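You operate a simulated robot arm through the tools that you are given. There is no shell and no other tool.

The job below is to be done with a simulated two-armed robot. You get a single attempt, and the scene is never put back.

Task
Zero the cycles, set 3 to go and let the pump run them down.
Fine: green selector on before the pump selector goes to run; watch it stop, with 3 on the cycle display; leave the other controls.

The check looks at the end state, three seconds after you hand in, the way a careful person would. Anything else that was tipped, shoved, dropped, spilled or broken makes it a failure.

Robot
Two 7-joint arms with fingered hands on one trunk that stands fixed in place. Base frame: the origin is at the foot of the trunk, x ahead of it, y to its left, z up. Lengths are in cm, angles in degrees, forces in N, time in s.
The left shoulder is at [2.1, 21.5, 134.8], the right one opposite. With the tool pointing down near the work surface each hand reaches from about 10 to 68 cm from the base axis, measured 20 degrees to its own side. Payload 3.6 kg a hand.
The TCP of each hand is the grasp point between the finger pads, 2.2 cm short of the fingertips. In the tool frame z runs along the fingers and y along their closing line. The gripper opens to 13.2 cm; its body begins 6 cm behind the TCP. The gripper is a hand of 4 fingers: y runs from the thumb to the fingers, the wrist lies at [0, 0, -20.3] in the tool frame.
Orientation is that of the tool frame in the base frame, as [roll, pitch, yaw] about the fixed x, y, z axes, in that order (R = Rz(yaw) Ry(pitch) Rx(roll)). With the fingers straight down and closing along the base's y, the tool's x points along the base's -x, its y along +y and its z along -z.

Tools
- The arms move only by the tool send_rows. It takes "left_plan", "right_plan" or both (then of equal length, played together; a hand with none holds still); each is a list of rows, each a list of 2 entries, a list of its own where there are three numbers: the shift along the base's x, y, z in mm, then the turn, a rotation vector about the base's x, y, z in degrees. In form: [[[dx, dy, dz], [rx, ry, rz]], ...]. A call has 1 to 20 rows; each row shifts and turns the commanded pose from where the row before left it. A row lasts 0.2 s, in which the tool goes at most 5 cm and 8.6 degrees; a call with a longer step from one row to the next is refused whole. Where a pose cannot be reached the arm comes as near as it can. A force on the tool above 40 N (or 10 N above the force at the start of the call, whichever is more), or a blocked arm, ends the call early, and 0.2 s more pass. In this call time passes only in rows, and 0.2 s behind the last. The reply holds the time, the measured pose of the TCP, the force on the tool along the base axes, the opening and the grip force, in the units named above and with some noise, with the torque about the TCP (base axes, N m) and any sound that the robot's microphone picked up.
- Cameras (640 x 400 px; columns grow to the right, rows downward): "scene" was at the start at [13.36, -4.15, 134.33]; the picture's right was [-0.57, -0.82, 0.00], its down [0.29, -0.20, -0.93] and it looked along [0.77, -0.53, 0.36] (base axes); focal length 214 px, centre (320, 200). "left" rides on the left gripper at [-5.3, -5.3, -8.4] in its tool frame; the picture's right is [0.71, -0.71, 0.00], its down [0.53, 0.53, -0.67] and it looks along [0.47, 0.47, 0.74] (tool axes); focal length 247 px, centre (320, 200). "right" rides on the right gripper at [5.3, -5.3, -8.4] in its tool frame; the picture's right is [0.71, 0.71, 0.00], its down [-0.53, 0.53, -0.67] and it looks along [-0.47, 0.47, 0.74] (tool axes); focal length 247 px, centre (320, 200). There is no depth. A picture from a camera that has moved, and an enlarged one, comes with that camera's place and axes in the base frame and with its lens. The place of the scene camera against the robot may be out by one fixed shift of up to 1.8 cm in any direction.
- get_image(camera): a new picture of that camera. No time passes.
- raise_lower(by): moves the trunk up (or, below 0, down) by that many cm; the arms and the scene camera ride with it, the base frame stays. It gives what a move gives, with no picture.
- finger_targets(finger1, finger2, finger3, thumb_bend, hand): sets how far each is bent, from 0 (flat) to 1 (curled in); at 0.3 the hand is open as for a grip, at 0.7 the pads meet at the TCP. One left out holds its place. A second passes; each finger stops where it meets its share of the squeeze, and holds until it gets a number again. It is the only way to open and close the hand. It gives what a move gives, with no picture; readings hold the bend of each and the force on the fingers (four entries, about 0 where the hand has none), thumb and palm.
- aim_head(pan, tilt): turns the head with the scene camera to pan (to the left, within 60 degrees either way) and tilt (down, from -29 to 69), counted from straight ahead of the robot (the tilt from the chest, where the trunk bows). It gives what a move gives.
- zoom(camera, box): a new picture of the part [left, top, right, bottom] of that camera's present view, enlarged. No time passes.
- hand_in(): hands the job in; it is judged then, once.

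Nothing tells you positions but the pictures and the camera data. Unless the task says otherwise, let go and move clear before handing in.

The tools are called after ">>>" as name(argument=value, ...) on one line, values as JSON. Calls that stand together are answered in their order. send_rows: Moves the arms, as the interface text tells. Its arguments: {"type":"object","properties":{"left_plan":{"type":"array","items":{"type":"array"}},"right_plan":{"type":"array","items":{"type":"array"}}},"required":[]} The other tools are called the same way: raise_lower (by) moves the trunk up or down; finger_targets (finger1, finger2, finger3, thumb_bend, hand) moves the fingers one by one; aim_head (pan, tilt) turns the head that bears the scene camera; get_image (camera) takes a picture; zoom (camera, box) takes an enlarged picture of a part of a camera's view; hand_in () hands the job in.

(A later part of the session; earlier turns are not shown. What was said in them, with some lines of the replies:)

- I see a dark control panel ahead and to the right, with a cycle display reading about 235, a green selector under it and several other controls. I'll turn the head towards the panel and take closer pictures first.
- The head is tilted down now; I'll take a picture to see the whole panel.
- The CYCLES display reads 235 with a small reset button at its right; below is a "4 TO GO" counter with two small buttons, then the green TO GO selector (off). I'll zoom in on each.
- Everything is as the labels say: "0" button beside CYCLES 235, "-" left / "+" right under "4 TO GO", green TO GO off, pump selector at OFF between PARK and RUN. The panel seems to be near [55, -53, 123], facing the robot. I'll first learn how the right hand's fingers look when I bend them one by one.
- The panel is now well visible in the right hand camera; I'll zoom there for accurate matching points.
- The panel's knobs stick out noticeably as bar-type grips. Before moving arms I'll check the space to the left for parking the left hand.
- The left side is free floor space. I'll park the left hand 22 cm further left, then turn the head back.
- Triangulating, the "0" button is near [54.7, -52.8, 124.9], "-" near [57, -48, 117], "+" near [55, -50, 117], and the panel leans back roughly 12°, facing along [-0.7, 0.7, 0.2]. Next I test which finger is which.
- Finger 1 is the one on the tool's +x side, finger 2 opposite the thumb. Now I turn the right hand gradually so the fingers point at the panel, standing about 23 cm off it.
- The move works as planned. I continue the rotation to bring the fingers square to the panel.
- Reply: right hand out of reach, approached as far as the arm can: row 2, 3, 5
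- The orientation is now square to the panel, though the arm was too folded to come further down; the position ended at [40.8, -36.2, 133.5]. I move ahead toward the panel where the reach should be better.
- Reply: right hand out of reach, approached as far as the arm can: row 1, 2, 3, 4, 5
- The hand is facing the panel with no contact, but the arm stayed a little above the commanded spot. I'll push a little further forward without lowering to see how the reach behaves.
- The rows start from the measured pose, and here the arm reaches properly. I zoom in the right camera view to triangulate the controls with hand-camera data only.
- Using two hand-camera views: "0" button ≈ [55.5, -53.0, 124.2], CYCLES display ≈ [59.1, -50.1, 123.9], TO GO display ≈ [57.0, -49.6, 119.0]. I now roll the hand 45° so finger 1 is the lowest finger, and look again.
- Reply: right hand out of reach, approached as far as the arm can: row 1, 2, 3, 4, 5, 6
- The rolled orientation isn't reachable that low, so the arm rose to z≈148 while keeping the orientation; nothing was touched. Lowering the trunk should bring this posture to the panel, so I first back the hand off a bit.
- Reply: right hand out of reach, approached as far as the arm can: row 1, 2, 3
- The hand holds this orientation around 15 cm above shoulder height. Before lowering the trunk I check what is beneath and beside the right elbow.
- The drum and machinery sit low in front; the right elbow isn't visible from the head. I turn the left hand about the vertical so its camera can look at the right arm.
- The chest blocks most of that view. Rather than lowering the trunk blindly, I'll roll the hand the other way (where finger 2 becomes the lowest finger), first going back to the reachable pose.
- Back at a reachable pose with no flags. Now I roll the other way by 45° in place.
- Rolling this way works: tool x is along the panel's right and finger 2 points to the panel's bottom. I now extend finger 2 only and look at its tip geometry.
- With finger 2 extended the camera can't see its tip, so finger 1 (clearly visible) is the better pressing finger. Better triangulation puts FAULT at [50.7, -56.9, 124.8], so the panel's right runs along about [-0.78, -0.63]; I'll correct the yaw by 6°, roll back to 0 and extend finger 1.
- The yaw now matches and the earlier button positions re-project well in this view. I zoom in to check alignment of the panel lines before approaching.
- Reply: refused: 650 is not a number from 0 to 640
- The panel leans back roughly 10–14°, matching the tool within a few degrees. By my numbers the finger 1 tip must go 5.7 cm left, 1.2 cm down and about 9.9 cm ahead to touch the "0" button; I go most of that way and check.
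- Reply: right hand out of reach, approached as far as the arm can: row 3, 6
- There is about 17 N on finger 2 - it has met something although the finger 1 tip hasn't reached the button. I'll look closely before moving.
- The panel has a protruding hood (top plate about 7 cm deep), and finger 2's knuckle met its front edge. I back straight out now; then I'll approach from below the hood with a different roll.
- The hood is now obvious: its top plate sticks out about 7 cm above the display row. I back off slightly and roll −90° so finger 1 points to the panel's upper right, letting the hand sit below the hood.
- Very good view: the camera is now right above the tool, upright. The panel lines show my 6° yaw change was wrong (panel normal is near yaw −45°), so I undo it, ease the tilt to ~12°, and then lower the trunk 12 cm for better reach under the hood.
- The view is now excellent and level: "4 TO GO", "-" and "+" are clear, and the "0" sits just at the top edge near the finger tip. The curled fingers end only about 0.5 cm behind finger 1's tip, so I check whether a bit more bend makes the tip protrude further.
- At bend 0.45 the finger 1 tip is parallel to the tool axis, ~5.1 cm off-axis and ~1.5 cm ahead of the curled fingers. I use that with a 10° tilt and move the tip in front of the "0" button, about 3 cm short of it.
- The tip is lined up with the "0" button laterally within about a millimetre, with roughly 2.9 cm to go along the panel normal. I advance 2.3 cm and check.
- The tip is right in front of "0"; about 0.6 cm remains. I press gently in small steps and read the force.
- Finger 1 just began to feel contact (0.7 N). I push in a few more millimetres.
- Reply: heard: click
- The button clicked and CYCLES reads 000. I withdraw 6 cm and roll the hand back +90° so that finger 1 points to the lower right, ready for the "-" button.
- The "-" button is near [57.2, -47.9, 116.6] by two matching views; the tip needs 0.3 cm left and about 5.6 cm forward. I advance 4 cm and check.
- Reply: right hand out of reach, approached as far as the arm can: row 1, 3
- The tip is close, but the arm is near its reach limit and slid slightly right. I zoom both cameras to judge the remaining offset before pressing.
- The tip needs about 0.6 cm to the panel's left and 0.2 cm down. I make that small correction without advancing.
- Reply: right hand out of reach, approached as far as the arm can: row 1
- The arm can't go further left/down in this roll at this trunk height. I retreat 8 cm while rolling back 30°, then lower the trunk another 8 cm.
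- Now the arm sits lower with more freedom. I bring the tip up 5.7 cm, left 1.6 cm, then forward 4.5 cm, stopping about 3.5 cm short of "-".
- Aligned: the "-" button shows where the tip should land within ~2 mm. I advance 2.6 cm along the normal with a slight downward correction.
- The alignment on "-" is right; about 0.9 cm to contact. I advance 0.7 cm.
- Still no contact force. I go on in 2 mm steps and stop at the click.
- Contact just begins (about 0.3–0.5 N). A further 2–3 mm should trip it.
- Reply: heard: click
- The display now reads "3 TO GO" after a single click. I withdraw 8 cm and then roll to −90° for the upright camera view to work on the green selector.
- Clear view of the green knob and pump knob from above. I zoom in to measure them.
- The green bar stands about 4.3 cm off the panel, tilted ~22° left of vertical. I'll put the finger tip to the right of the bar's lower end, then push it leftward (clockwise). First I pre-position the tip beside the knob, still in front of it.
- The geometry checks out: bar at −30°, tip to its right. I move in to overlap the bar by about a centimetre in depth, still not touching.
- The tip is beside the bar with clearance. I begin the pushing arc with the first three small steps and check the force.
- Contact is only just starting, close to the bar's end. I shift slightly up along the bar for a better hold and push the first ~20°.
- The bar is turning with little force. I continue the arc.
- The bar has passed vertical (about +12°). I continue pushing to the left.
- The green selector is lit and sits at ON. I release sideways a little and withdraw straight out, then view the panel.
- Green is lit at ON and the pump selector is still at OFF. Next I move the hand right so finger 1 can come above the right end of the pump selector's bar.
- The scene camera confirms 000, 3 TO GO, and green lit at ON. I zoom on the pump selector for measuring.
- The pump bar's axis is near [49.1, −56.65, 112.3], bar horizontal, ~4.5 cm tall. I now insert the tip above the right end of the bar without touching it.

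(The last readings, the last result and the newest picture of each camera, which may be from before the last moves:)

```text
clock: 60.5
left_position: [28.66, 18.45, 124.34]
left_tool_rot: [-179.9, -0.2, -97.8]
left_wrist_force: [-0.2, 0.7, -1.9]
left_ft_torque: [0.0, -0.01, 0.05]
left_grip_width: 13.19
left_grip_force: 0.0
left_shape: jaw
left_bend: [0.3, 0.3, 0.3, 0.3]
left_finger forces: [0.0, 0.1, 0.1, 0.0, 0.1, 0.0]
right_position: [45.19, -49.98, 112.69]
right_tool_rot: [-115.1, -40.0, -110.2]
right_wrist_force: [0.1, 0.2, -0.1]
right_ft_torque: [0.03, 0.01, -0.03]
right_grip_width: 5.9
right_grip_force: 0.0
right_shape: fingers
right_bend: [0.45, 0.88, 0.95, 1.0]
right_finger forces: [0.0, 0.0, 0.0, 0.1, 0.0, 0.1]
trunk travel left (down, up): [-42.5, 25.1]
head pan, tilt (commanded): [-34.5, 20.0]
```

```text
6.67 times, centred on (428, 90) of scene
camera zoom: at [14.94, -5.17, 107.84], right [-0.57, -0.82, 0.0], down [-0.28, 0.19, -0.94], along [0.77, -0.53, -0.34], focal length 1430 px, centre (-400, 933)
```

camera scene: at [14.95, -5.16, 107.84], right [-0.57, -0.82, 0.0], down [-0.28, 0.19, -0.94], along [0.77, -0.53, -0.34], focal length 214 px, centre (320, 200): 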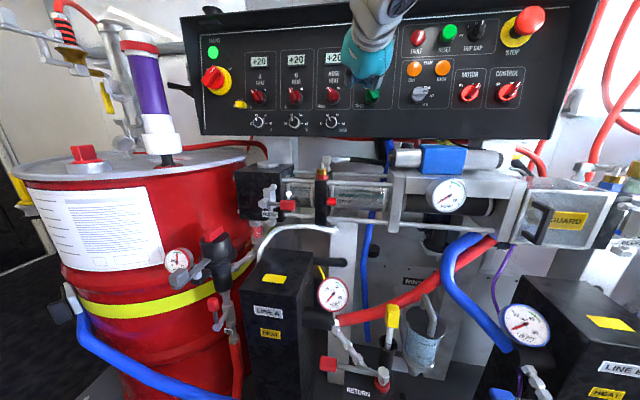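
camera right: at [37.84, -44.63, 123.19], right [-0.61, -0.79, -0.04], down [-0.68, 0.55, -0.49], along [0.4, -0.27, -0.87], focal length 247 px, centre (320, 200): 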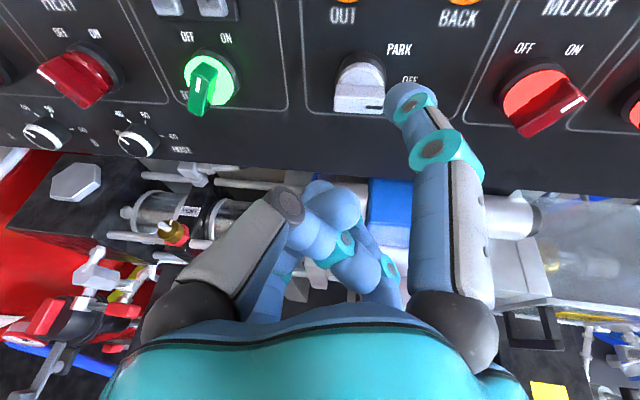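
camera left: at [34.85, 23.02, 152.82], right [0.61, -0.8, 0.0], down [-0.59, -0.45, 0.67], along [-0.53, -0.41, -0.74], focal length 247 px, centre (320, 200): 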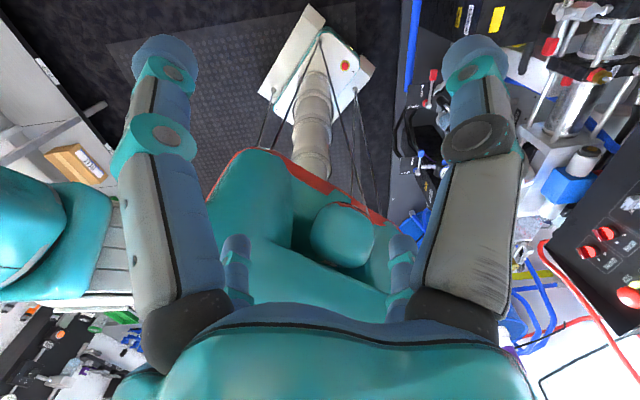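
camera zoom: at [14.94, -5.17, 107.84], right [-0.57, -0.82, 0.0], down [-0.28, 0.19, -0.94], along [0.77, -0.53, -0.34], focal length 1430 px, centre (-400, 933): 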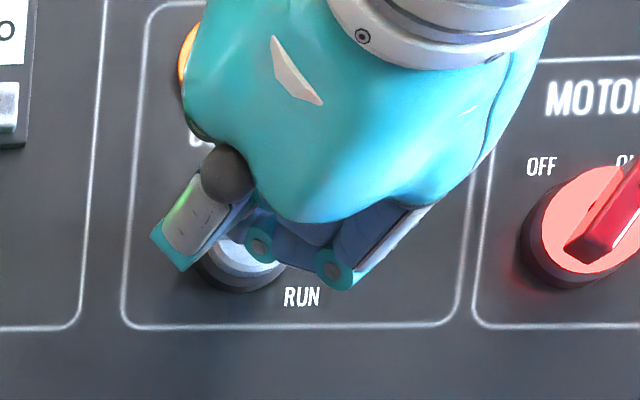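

The tip is above the bar's right end, slightly too far right. I shift it left 4 mm and bring it down onto the bar, watching the force.

>>> send_rows(right_plan=[[[2.65, 3.0, -1.0], [0, 0, 0]], [[-0.5, 0.5, -3.4], [0, 0, 0]], [[-0.9, 0.2, -3.4], [0, 0, 0]]])

>>> zoom(camera="right", box=[280, 0, 520, 150])

```text
clock: 61.4
left_position: [28.79, 18.59, 124.28]
left_tool_rot: [-179.9, -0.1, -97.9]
left_wrist_force: [0.4, -0.8, -0.1]
left_ft_torque: [-0.01, -0.01, -0.02]
left_grip_width: 13.19
left_grip_force: 0.2
left_shape: jaw
left_bend: [0.3, 0.3, 0.3, 0.3]
left_finger forces: [0.0, 0.0, 0.0, 0.0, 0.1, 0.0]
right_position: [45.35, -49.61, 111.85]
right_tool_rot: [-115.1, -40.0, -110.2]
right_wrist_force: [0.2, 0.2, -0.2]
right_ft_torque: [0.01, -0.02, -0.03]
right_grip_width: 5.91
right_grip_force: 0.1
right_shape: fingers
right_bend: [0.45, 0.88, 0.95, 1.0]
right_finger forces: [0.0, 0.1, 0.1, 0.1, 0.1, 0.1]
trunk travel left (down, up): [-42.5, 25.1]
head pan, tilt (commanded): [-34.5, 20.0]
```

```text
2.67 times, centred on (400, 75) of right
camera zoom: at [40.74, -46.55, 121.73], right [-0.61, -0.79, -0.04], down [-0.68, 0.55, -0.49], along [0.4, -0.27, -0.87], focal length 659 px, centre (107, 533)
```

zoom: 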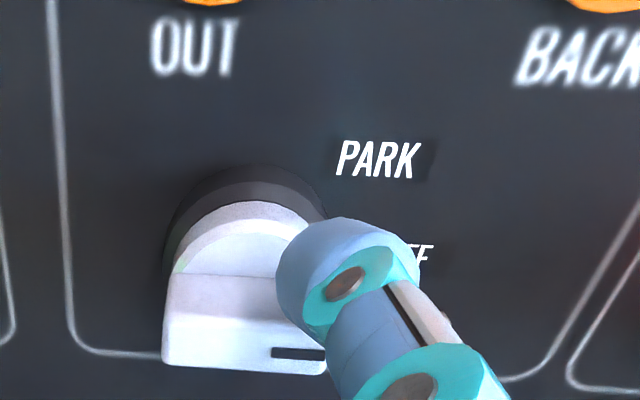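

No contact yet; I continue down and along the arc in small steps.

>>> send_rows(right_plan=[[[-0.5, 0.2, -2.4], [0, 0, 0]], [[-0.9, -0.2, -2.2], [0, 0, 0]], [[-1.3, -0.6, -2.3], [0, 0, 0]]])

>>> zoom(camera="right", box=[280, 0, 520, 150])

```text
clock: 62.1
left_position: [28.84, 18.55, 124.39]
left_tool_rot: [180.0, -0.1, -98.0]
left_wrist_force: [0.0, -0.3, -0.6]
left_ft_torque: [0.0, -0.02, -0.04]
left_grip_width: 13.2
left_grip_force: 0.1
left_shape: jaw
left_bend: [0.3, 0.3, 0.3, 0.3]
left_finger forces: [0.0, 0.0, 0.1, 0.0, 0.0, 0.0]
right_position: [45.14, -49.62, 111.19]
right_tool_rot: [-115.0, -40.0, -110.2]
right_wrist_force: [0.5, 0.5, 0.9]
right_ft_torque: [-0.09, -0.04, 0.0]
right_grip_width: 5.93
right_grip_force: 0.9
right_shape: fingers
right_bend: [0.45, 0.88, 0.95, 1.0]
right_finger forces: [1.5, 0.0, 0.1, 0.1, 0.1, 0.1]
trunk travel left (down, up): [-42.5, 25.1]
head pan, tilt (commanded): [-34.5, 20.0]
```

```text
2.67 times, centred on (400, 75) of right
camera zoom: at [40.46, -46.52, 121.12], right [-0.61, -0.79, -0.04], down [-0.68, 0.55, -0.49], along [0.4, -0.27, -0.87], focal length 659 px, centre (107, 533)
```

zoom: 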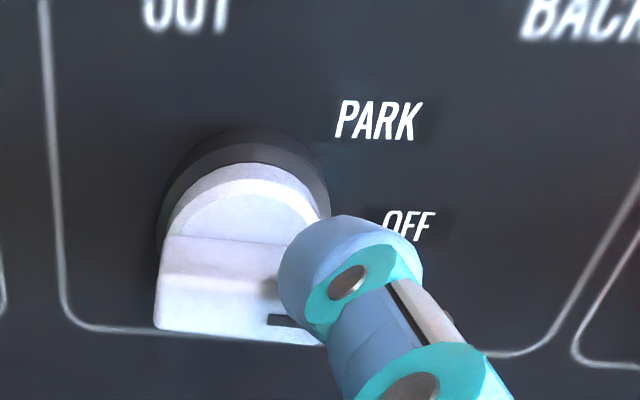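

The finger now touches the bar and it starts to turn. I go on along the arc.

>>> send_rows(right_plan=[[[-0.9, -0.4, -1.8], [0, 0, 0]], [[-0.7, -0.1, -2.0], [0, 0, 0]], [[-0.5, 0.2, -2.1], [0, 0, 0]]])

>>> zoom(camera="right", box=[280, 0, 520, 150])

```text
clock: 63.0
left_position: [28.69, 18.52, 124.35]
left_tool_rot: [180.0, -0.1, -97.9]
left_wrist_force: [-1.0, 0.7, 0.5]
left_ft_torque: [-0.03, 0.02, 0.02]
left_grip_width: 13.17
left_grip_force: 0.0
left_shape: jaw
left_bend: [0.3, 0.3, 0.3, 0.3]
left_finger forces: [0.0, 0.0, 0.1, 0.0, 0.0, 0.0]
right_position: [44.9, -49.57, 110.64]
right_tool_rot: [-115.1, -40.0, -110.3]
right_wrist_force: [-0.8, 1.8, 1.7]
right_ft_torque: [-0.15, 0.0, -0.04]
right_grip_width: 5.95
right_grip_force: 1.1
right_shape: fingers
right_bend: [0.44, 0.88, 0.95, 1.0]
right_finger forces: [2.4, 0.0, 0.0, 0.0, 0.0, 0.0]
trunk travel left (down, up): [-42.5, 25.1]
head pan, tilt (commanded): [-34.5, 20.0]
```

```text
2.67 times, centred on (400, 75) of right
camera zoom: at [40.3, -46.59, 120.5], right [-0.61, -0.79, -0.04], down [-0.68, 0.55, -0.49], along [0.4, -0.27, -0.87], focal length 659 px, centre (107, 533)
```

zoom: 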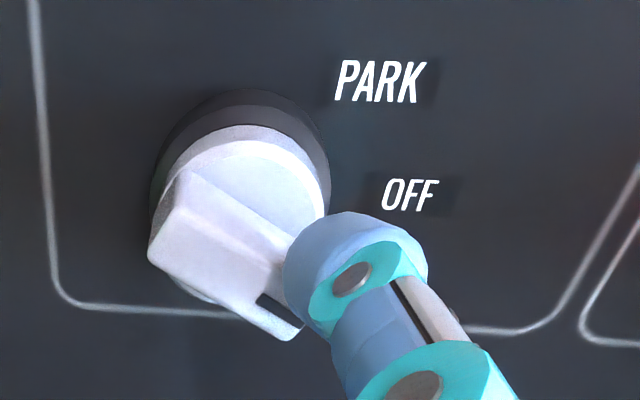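

The bar has turned about 35–40° toward RUN. I push a bit further to make sure it seats, listening for the pump.

>>> send_rows(right_plan=[[[-0.2, 0.5, -2.0], [0, 0, 0]], [[0.1, 0.7, -2.0], [0, 0, 0]]])

>>> zoom(camera="right", box=[280, 0, 520, 150])

>>> zoom(camera="scene", box=[330, 20, 490, 120])

```text
clock: 63.5
left_position: [28.76, 18.52, 124.37]
left_tool_rot: [-180.0, -0.1, -97.9]
left_wrist_force: [1.3, 0.4, -0.1]
left_ft_torque: [-0.02, 0.01, -0.01]
left_grip_width: 13.18
left_grip_force: 0.0
left_shape: jaw
left_bend: [0.3, 0.3, 0.3, 0.3]
left_finger forces: [0.0, 0.0, 0.1, 0.0, 0.0, 0.0]
right_position: [44.82, -49.59, 110.15]
right_tool_rot: [-115.1, -39.9, -110.3]
right_wrist_force: [-0.5, 0.4, 2.1]
right_ft_torque: [-0.13, -0.05, -0.08]
right_grip_width: 6.04
right_grip_force: 0.9
right_shape: fingers
right_bend: [0.43, 0.88, 0.95, 1.0]
right_finger forces: [2.3, 0.1, 0.1, 0.0, 0.1, 0.0]
trunk travel left (down, up): [-42.5, 25.1]
head pan, tilt (commanded): [-34.5, 20.0]
```

```text
2.67 times, centred on (400, 75) of right
camera zoom: at [40.25, -46.44, 120.01], right [-0.61, -0.79, -0.04], down [-0.68, 0.55, -0.49], along [0.4, -0.27, -0.87], focal length 659 px, centre (107, 533)
```

zoom: 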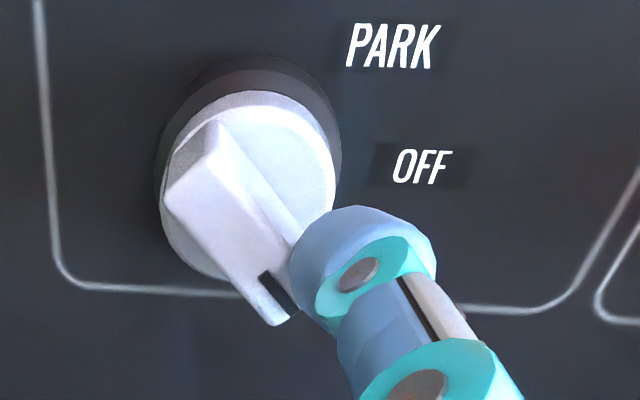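

```text
4.00 times, centred on (410, 70) of scene
camera zoom: at [14.9, -5.14, 107.85], right [-0.57, -0.82, 0.0], down [-0.28, 0.19, -0.94], along [0.77, -0.53, -0.34], focal length 858 px, centre (-40, 720)
```

zoom: 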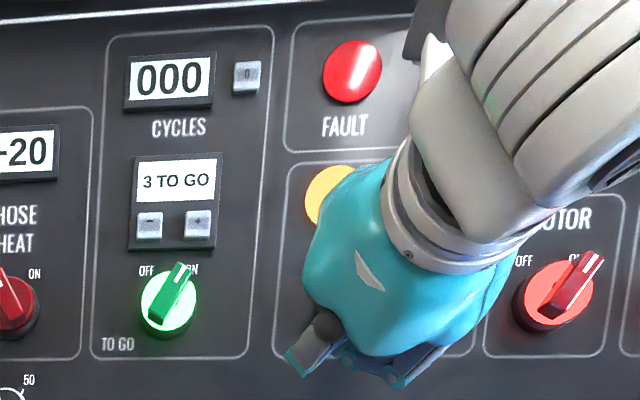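

The bar now points about −48°, which should be RUN, but no pump sound yet. I ease the finger off a little and look at the selector and lamps.

>>> send_rows(right_plan=[[[-2.1, -3.6, 3.0], [0, 0, 0]], [[-2.1, -3.6, 3.0], [0, 0, 0]]])

>>> zoom(camera="right", box=[280, 0, 520, 150])

>>> get_image(camera="scene")

```text
clock: 64.2
left_position: [28.8, 18.54, 124.37]
left_tool_rot: [180.0, -0.1, -97.9]
left_wrist_force: [0.1, 0.8, 0.1]
left_ft_torque: [-0.02, -0.02, -0.03]
left_grip_width: 13.22
left_grip_force: 0.1
left_shape: jaw
left_bend: [0.3, 0.3, 0.3, 0.3]
left_finger forces: [0.0, 0.0, 0.0, 0.0, 0.0, 0.0]
right_position: [44.44, -50.19, 110.66]
right_tool_rot: [-115.1, -39.9, -110.3]
right_wrist_force: [0.3, -0.8, 0.3]
right_ft_torque: [0.0, -0.04, -0.01]
right_grip_width: 5.9
right_grip_force: 0.0
right_shape: fingers
right_bend: [0.45, 0.88, 0.95, 1.0]
right_finger forces: [0.1, 0.1, 0.0, 0.0, 0.1, 0.0]
trunk travel left (down, up): [-42.5, 25.1]
head pan, tilt (commanded): [-34.5, 20.0]
```

```text
2.67 times, centred on (400, 75) of right
camera zoom: at [39.79, -47.23, 120.57], right [-0.61, -0.79, -0.04], down [-0.68, 0.55, -0.49], along [0.4, -0.27, -0.87], focal length 659 px, centre (107, 533)
```

zoom: 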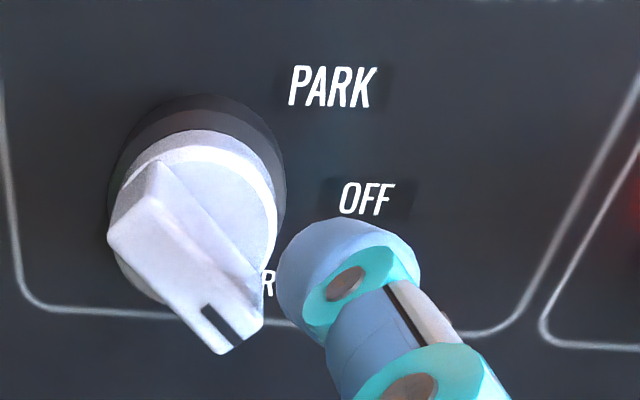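

```text
taken
camera scene: at [14.92, -5.16, 107.85], right [-0.57, -0.82, 0.0], down [-0.28, 0.19, -0.94], along [0.77, -0.53, -0.34], focal length 214 px, centre (320, 200)
```

scene: 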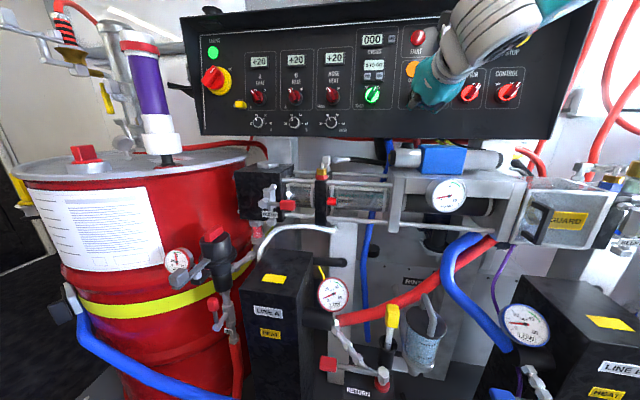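

The selector stays put pointing at RUN. I withdraw the hand completely to see the whole panel and whether the pump is running.

>>> send_rows(right_plan=[[[-12, 11.7, 3.6], [0, 0, 0]], [[-14, 13.7, 4.2], [0, 0, 0]], [[-14, 13.7, 4.2], [0, 0, 0]]])

>>> get_image(camera="right")

>>> zoom(camera="scene", box=[320, 20, 560, 170])

```text
clock: 65.0
left_position: [28.83, 18.52, 124.4]
left_tool_rot: [180.0, -0.1, -97.8]
left_wrist_force: [-0.6, -0.1, 0.4]
left_ft_torque: [-0.03, -0.03, 0.0]
left_grip_width: 13.18
left_grip_force: 0.0
left_shape: jaw
left_bend: [0.3, 0.3, 0.3, 0.3]
left_finger forces: [0.0, 0.1, 0.1, 0.1, 0.0, 0.1]
right_position: [40.36, -46.31, 111.96]
right_tool_rot: [-115.1, -40.0, -110.3]
right_wrist_force: [-0.3, 0.0, 0.4]
right_ft_torque: [-0.04, 0.03, -0.02]
right_grip_width: 5.88
right_grip_force: 0.2
right_shape: fingers
right_bend: [0.45, 0.88, 0.95, 1.0]
right_finger forces: [0.0, 0.0, 0.0, 0.0, 0.1, 0.0]
trunk travel left (down, up): [-42.5, 25.1]
head pan, tilt (commanded): [-34.5, 20.0]
```

```text
taken
camera right: at [35.84, -43.26, 121.81], right [-0.61, -0.79, -0.04], down [-0.68, 0.55, -0.49], along [0.4, -0.27, -0.87], focal length 247 px, centre (320, 200)
```

right: 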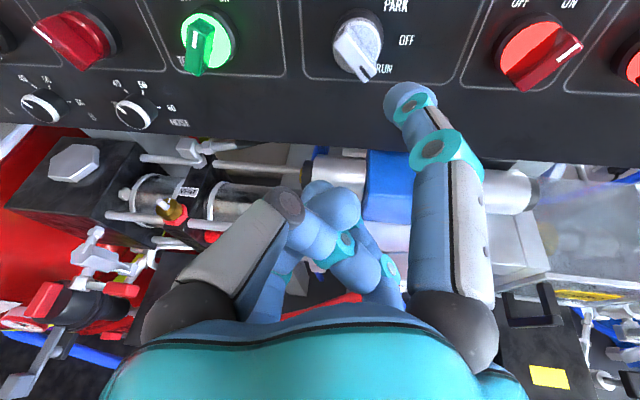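

```text
2.67 times, centred on (440, 95) of scene
camera zoom: at [14.91, -5.14, 107.85], right [-0.57, -0.82, 0.0], down [-0.28, 0.19, -0.94], along [0.77, -0.53, -0.34], focal length 572 px, centre (0, 480)
```

zoom: 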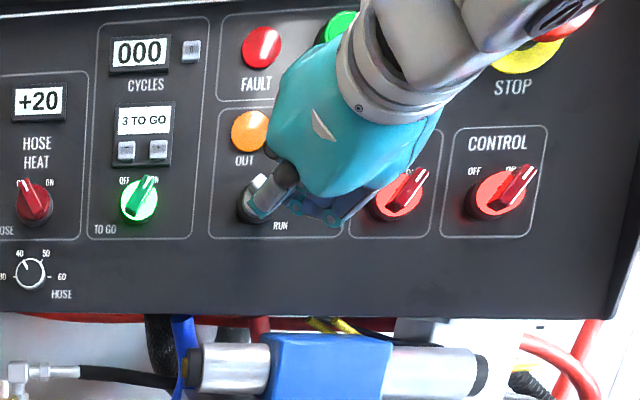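

The selector bar points near RUN, but the display still shows 000 / 3 TO GO. I move the hand further away to give the head camera a clear look and let some time pass.

>>> send_rows(right_plan=[[[-14, 0, 12], [0, 0, 0]], [[-10, 10, 15], [0, 0, 0]], [[-5, 20, 15], [0, 0, 0]], [[0, 20, 15], [0, 0, 0]], [[0, 20, 10], [0, 0, 0]]])

>>> get_image(camera="scene")

>>> zoom(camera="scene", box=[340, 20, 500, 120])

```text
clock: 66.2
left_position: [28.82, 18.61, 124.29]
left_tool_rot: [-179.9, -0.2, -97.8]
left_wrist_force: [-0.1, -0.4, -0.6]
left_ft_torque: [-0.01, -0.03, 0.01]
left_grip_width: 13.17
left_grip_force: 0.0
left_shape: jaw
left_bend: [0.3, 0.3, 0.3, 0.3]
left_finger forces: [0.1, 0.0, 0.0, 0.0, 0.1, 0.0]
right_position: [38.91, -39.54, 119.07]
right_tool_rot: [-115.1, -40.0, -110.3]
right_wrist_force: [0.8, -0.8, -0.5]
right_ft_torque: [-0.03, -0.02, 0.01]
right_grip_width: 5.89
right_grip_force: 0.0
right_shape: fingers
right_bend: [0.45, 0.88, 0.95, 1.0]
right_finger forces: [0.0, 0.0, 0.0, 0.1, 0.0, 0.1]
right hand out of reach, approached as far as the arm can: row 1, 2, 3
trunk travel left (down, up): [-42.5, 25.1]
head pan, tilt (commanded): [-34.5, 20.0]
```

```text
taken
camera scene: at [14.96, -5.11, 107.84], right [-0.57, -0.82, 0.0], down [-0.28, 0.19, -0.94], along [0.77, -0.53, -0.34], focal length 214 px, centre (320, 200)
```

scene: 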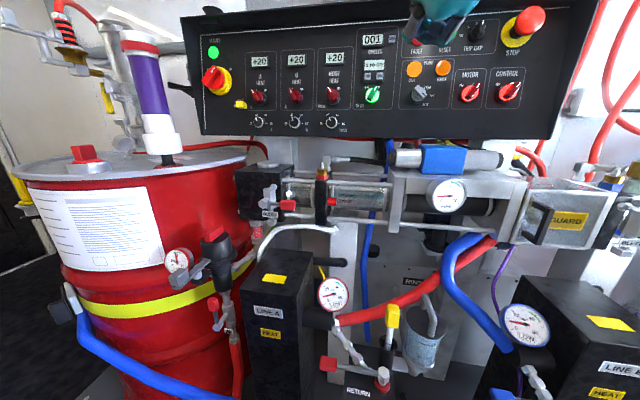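

```text
4.00 times, centred on (420, 70) of scene
camera zoom: at [14.96, -5.11, 107.84], right [-0.57, -0.82, 0.0], down [-0.28, 0.19, -0.94], along [0.77, -0.53, -0.34], focal length 858 px, centre (-80, 720)
```

zoom: 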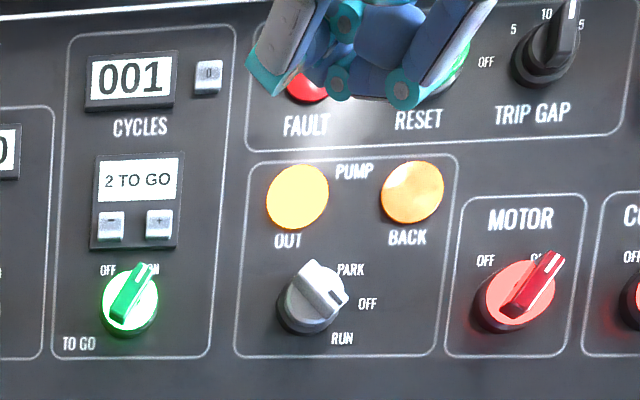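

The pump is running: 001 on CYCLES and 2 TO GO. I hold still and let time pass.

>>> send_rows(right_plan=[[[0, 0, 0], [0, 0, 0]], [[0, 0, 0], [0, 0, 0]], [[0, 0, 0], [0, 0, 0]], [[0, 0, 0], [0, 0, 0]], [[0, 0, 0], [0, 0, 0]], [[0, 0, 0], [0, 0, 0]], [[0, 0, 0], [0, 0, 0]], [[0, 0, 0], [0, 0, 0]], [[0, 0, 0], [0, 0, 0]], [[0, 0, 0], [0, 0, 0]], [[0, 0, 0], [0, 0, 0]], [[0, 0, 0], [0, 0, 0]], [[0, 0, 0], [0, 0, 0]], [[0, 0, 0], [0, 0, 0]], [[0, 0, 0], [0, 0, 0]]])

>>> zoom(camera="scene", box=[340, 20, 500, 120])

```text
clock: 69.3
left_position: [28.79, 18.52, 124.34]
left_tool_rot: [-180.0, -0.1, -97.9]
left_wrist_force: [-0.3, -0.1, 0.6]
left_ft_torque: [-0.02, 0.03, -0.06]
left_grip_width: 13.23
left_grip_force: 0.0
left_shape: jaw
left_bend: [0.3, 0.3, 0.3, 0.3]
left_finger forces: [0.0, 0.1, 0.1, 0.1, 0.1, 0.0]
right_position: [38.99, -39.56, 118.98]
right_tool_rot: [-115.2, -40.0, -110.3]
right_wrist_force: [-0.3, 0.9, 0.1]
right_ft_torque: [-0.01, 0.0, 0.03]
right_grip_width: 5.91
right_grip_force: 0.0
right_shape: fingers
right_bend: [0.45, 0.88, 0.95, 1.0]
right_finger forces: [0.0, 0.1, 0.1, 0.0, 0.0, 0.0]
trunk travel left (down, up): [-42.5, 25.1]
head pan, tilt (commanded): [-34.5, 20.0]
```

```text
4.00 times, centred on (420, 70) of scene
camera zoom: at [14.93, -5.16, 107.84], right [-0.57, -0.82, 0.0], down [-0.28, 0.19, -0.94], along [0.77, -0.53, -0.34], focal length 858 px, centre (-80, 720)
```

zoom: 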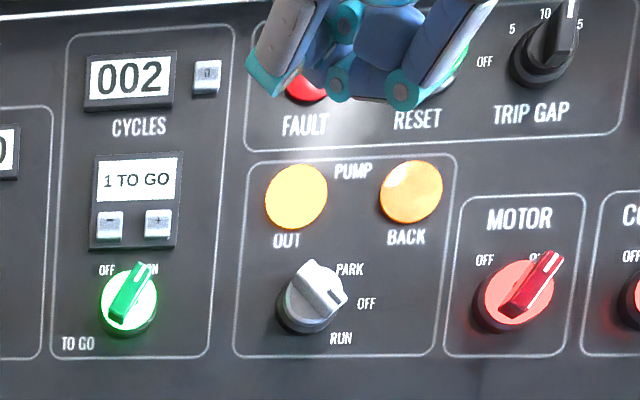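

Two cycles done, one to go. I keep holding and watch.

>>> send_rows(right_plan=[[[0, 0, 0], [0, 0, 0]], [[0, 0, 0], [0, 0, 0]], [[0, 0, 0], [0, 0, 0]], [[0, 0, 0], [0, 0, 0]], [[0, 0, 0], [0, 0, 0]], [[0, 0, 0], [0, 0, 0]], [[0, 0, 0], [0, 0, 0]], [[0, 0, 0], [0, 0, 0]], [[0, 0, 0], [0, 0, 0]], [[0, 0, 0], [0, 0, 0]], [[0, 0, 0], [0, 0, 0]], [[0, 0, 0], [0, 0, 0]], [[0, 0, 0], [0, 0, 0]], [[0, 0, 0], [0, 0, 0]], [[0, 0, 0], [0, 0, 0]]])

>>> zoom(camera="scene", box=[340, 20, 500, 120])

```text
clock: 72.5
left_position: [28.74, 18.47, 124.38]
left_tool_rot: [179.9, -0.1, -97.9]
left_wrist_force: [0.2, 0.3, 0.1]
left_ft_torque: [0.02, -0.02, 0.01]
left_grip_width: 13.19
left_grip_force: 0.1
left_shape: jaw
left_bend: [0.3, 0.3, 0.3, 0.3]
left_finger forces: [0.0, 0.1, 0.0, 0.0, 0.1, 0.1]
right_position: [38.93, -39.55, 119.05]
right_tool_rot: [-115.0, -40.0, -110.2]
right_wrist_force: [0.4, -0.1, -0.6]
right_ft_torque: [0.03, 0.01, -0.02]
right_grip_width: 5.87
right_grip_force: 0.1
right_shape: fingers
right_bend: [0.45, 0.88, 0.95, 1.0]
right_finger forces: [0.0, 0.0, 0.0, 0.0, 0.0, 0.0]
trunk travel left (down, up): [-42.5, 25.1]
head pan, tilt (commanded): [-34.5, 20.0]
```

```text
4.00 times, centred on (420, 70) of scene
camera zoom: at [14.93, -5.16, 107.84], right [-0.57, -0.82, 0.0], down [-0.28, 0.19, -0.94], along [0.77, -0.53, -0.34], focal length 858 px, centre (-80, 720)
```

zoom: 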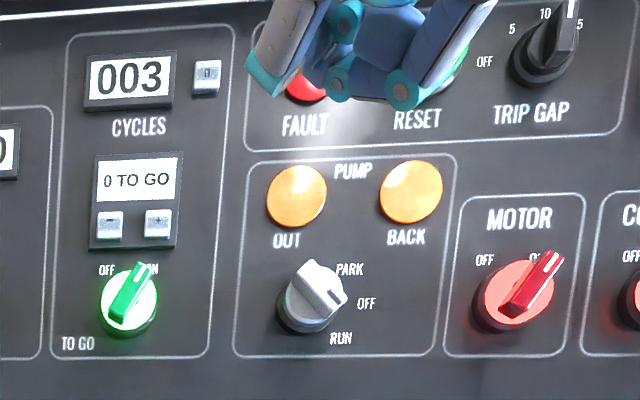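

It reads 003 with 0 TO GO. I watch a bit longer to be sure that it has really stopped, drawing the hand back slightly and checking the rest of the panel.

>>> send_rows(right_plan=[[[0, 10, 10], [0, 0, 0]], [[0, 10, 15], [0, 0, 0]], [[0, 10, 15], [0, 0, 0]], [[0, 10, 15], [0, 0, 0]], [[0, 0, 15], [0, 0, 0]], [[0, 0, 0], [0, 0, 0]], [[0, 0, 0], [0, 0, 0]], [[0, 0, 0], [0, 0, 0]], [[0, 0, 0], [0, 0, 0]], [[0, 0, 0], [0, 0, 0]], [[0, 0, 0], [0, 0, 0]], [[0, 0, 0], [0, 0, 0]], [[0, 0, 0], [0, 0, 0]], [[0, 0, 0], [0, 0, 0]], [[0, 0, 0], [0, 0, 0]], [[0, 0, 0], [0, 0, 0]], [[0, 0, 0], [0, 0, 0]], [[0, 0, 0], [0, 0, 0]], [[0, 0, 0], [0, 0, 0]], [[0, 0, 0], [0, 0, 0]]])

>>> get_image(camera="scene")

>>> zoom(camera="scene", box=[200, 10, 584, 140])

>>> zoom(camera="scene", box=[340, 20, 500, 120])

```text
clock: 76.8
left_position: [28.84, 18.47, 124.33]
left_tool_rot: [180.0, -0.1, -97.9]
left_wrist_force: [-0.2, -0.1, 0.4]
left_ft_torque: [-0.02, -0.01, -0.03]
left_grip_width: 13.21
left_grip_force: 0.1
left_shape: jaw
left_bend: [0.3, 0.3, 0.3, 0.3]
left_finger forces: [0.0, 0.1, 0.0, 0.0, 0.0, 0.1]
right_position: [38.86, -35.71, 125.95]
right_tool_rot: [-115.1, -40.0, -110.3]
right_wrist_force: [0.2, -0.7, 0.8]
right_ft_torque: [0.0, 0.01, 0.01]
right_grip_width: 5.88
right_grip_force: 0.0
right_shape: fingers
right_bend: [0.45, 0.88, 0.95, 1.0]
right_finger forces: [0.0, 0.1, 0.0, 0.1, 0.0, 0.1]
trunk travel left (down, up): [-42.5, 25.1]
head pan, tilt (commanded): [-34.5, 20.0]
```

```text
taken
camera scene: at [14.93, -5.16, 107.84], right [-0.57, -0.82, 0.0], down [-0.28, 0.19, -0.94], along [0.77, -0.53, -0.34], focal length 214 px, centre (320, 200)
```

scene: 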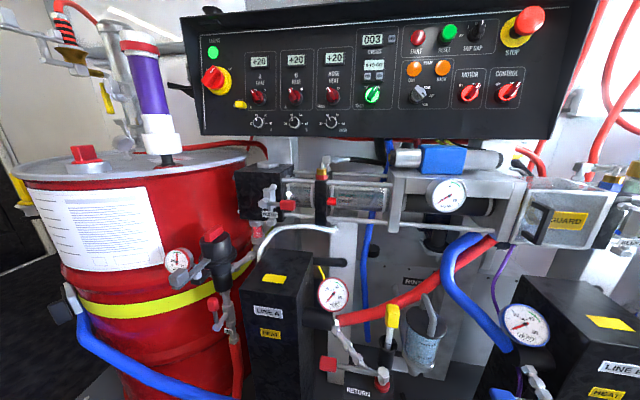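

```text
1.67 times, centred on (392, 75) of scene
camera zoom: at [14.93, -5.16, 107.84], right [-0.57, -0.82, 0.0], down [-0.28, 0.19, -0.94], along [0.77, -0.53, -0.34], focal length 358 px, centre (200, 408)
```

zoom: 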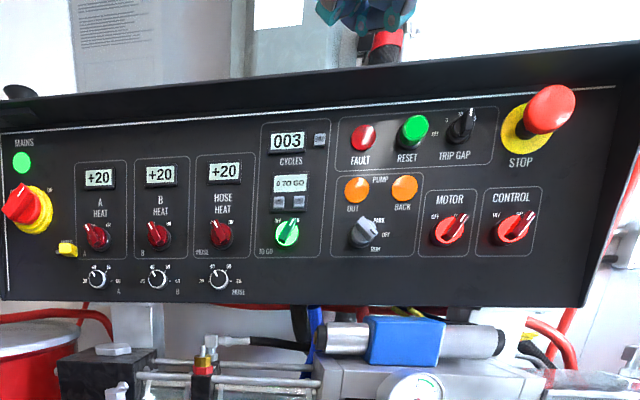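

```text
4.00 times, centred on (420, 70) of scene
camera zoom: at [14.93, -5.16, 107.84], right [-0.57, -0.82, 0.0], down [-0.28, 0.19, -0.94], along [0.77, -0.53, -0.34], focal length 858 px, centre (-80, 720)
```

zoom: 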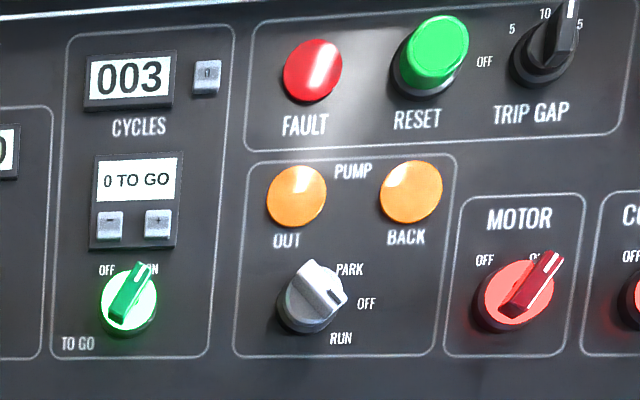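

The pump has stopped: CYCLES stays at 003, 0 TO GO, green selector on, pump selector at RUN, and all the other controls look as they were at the start. The hand is clear, so I hand in.

>>> hand_in()

```text
The job is handed in.
```

The pump ran its three cycles and stopped. CYCLES now reads 003 with 0 TO GO, and it had not moved four seconds later.

- **Order:** I pressed 0 to clear CYCLES from 235 to 000. Next I pressed "-" once to take 4 TO GO down to 3, and turned the green selector on. Only then did the pump selector go to RUN.
- **End state:** The green selector is on and the pump selector is still at RUN. The other controls look the same as at the start, and the right hand is clear of the panel.
- **One contact:** Early on, a knuckle of the right hand pressed the front edge of the panel's hood at about 17 N. I backed off straight away and saw no sign that anything moved.
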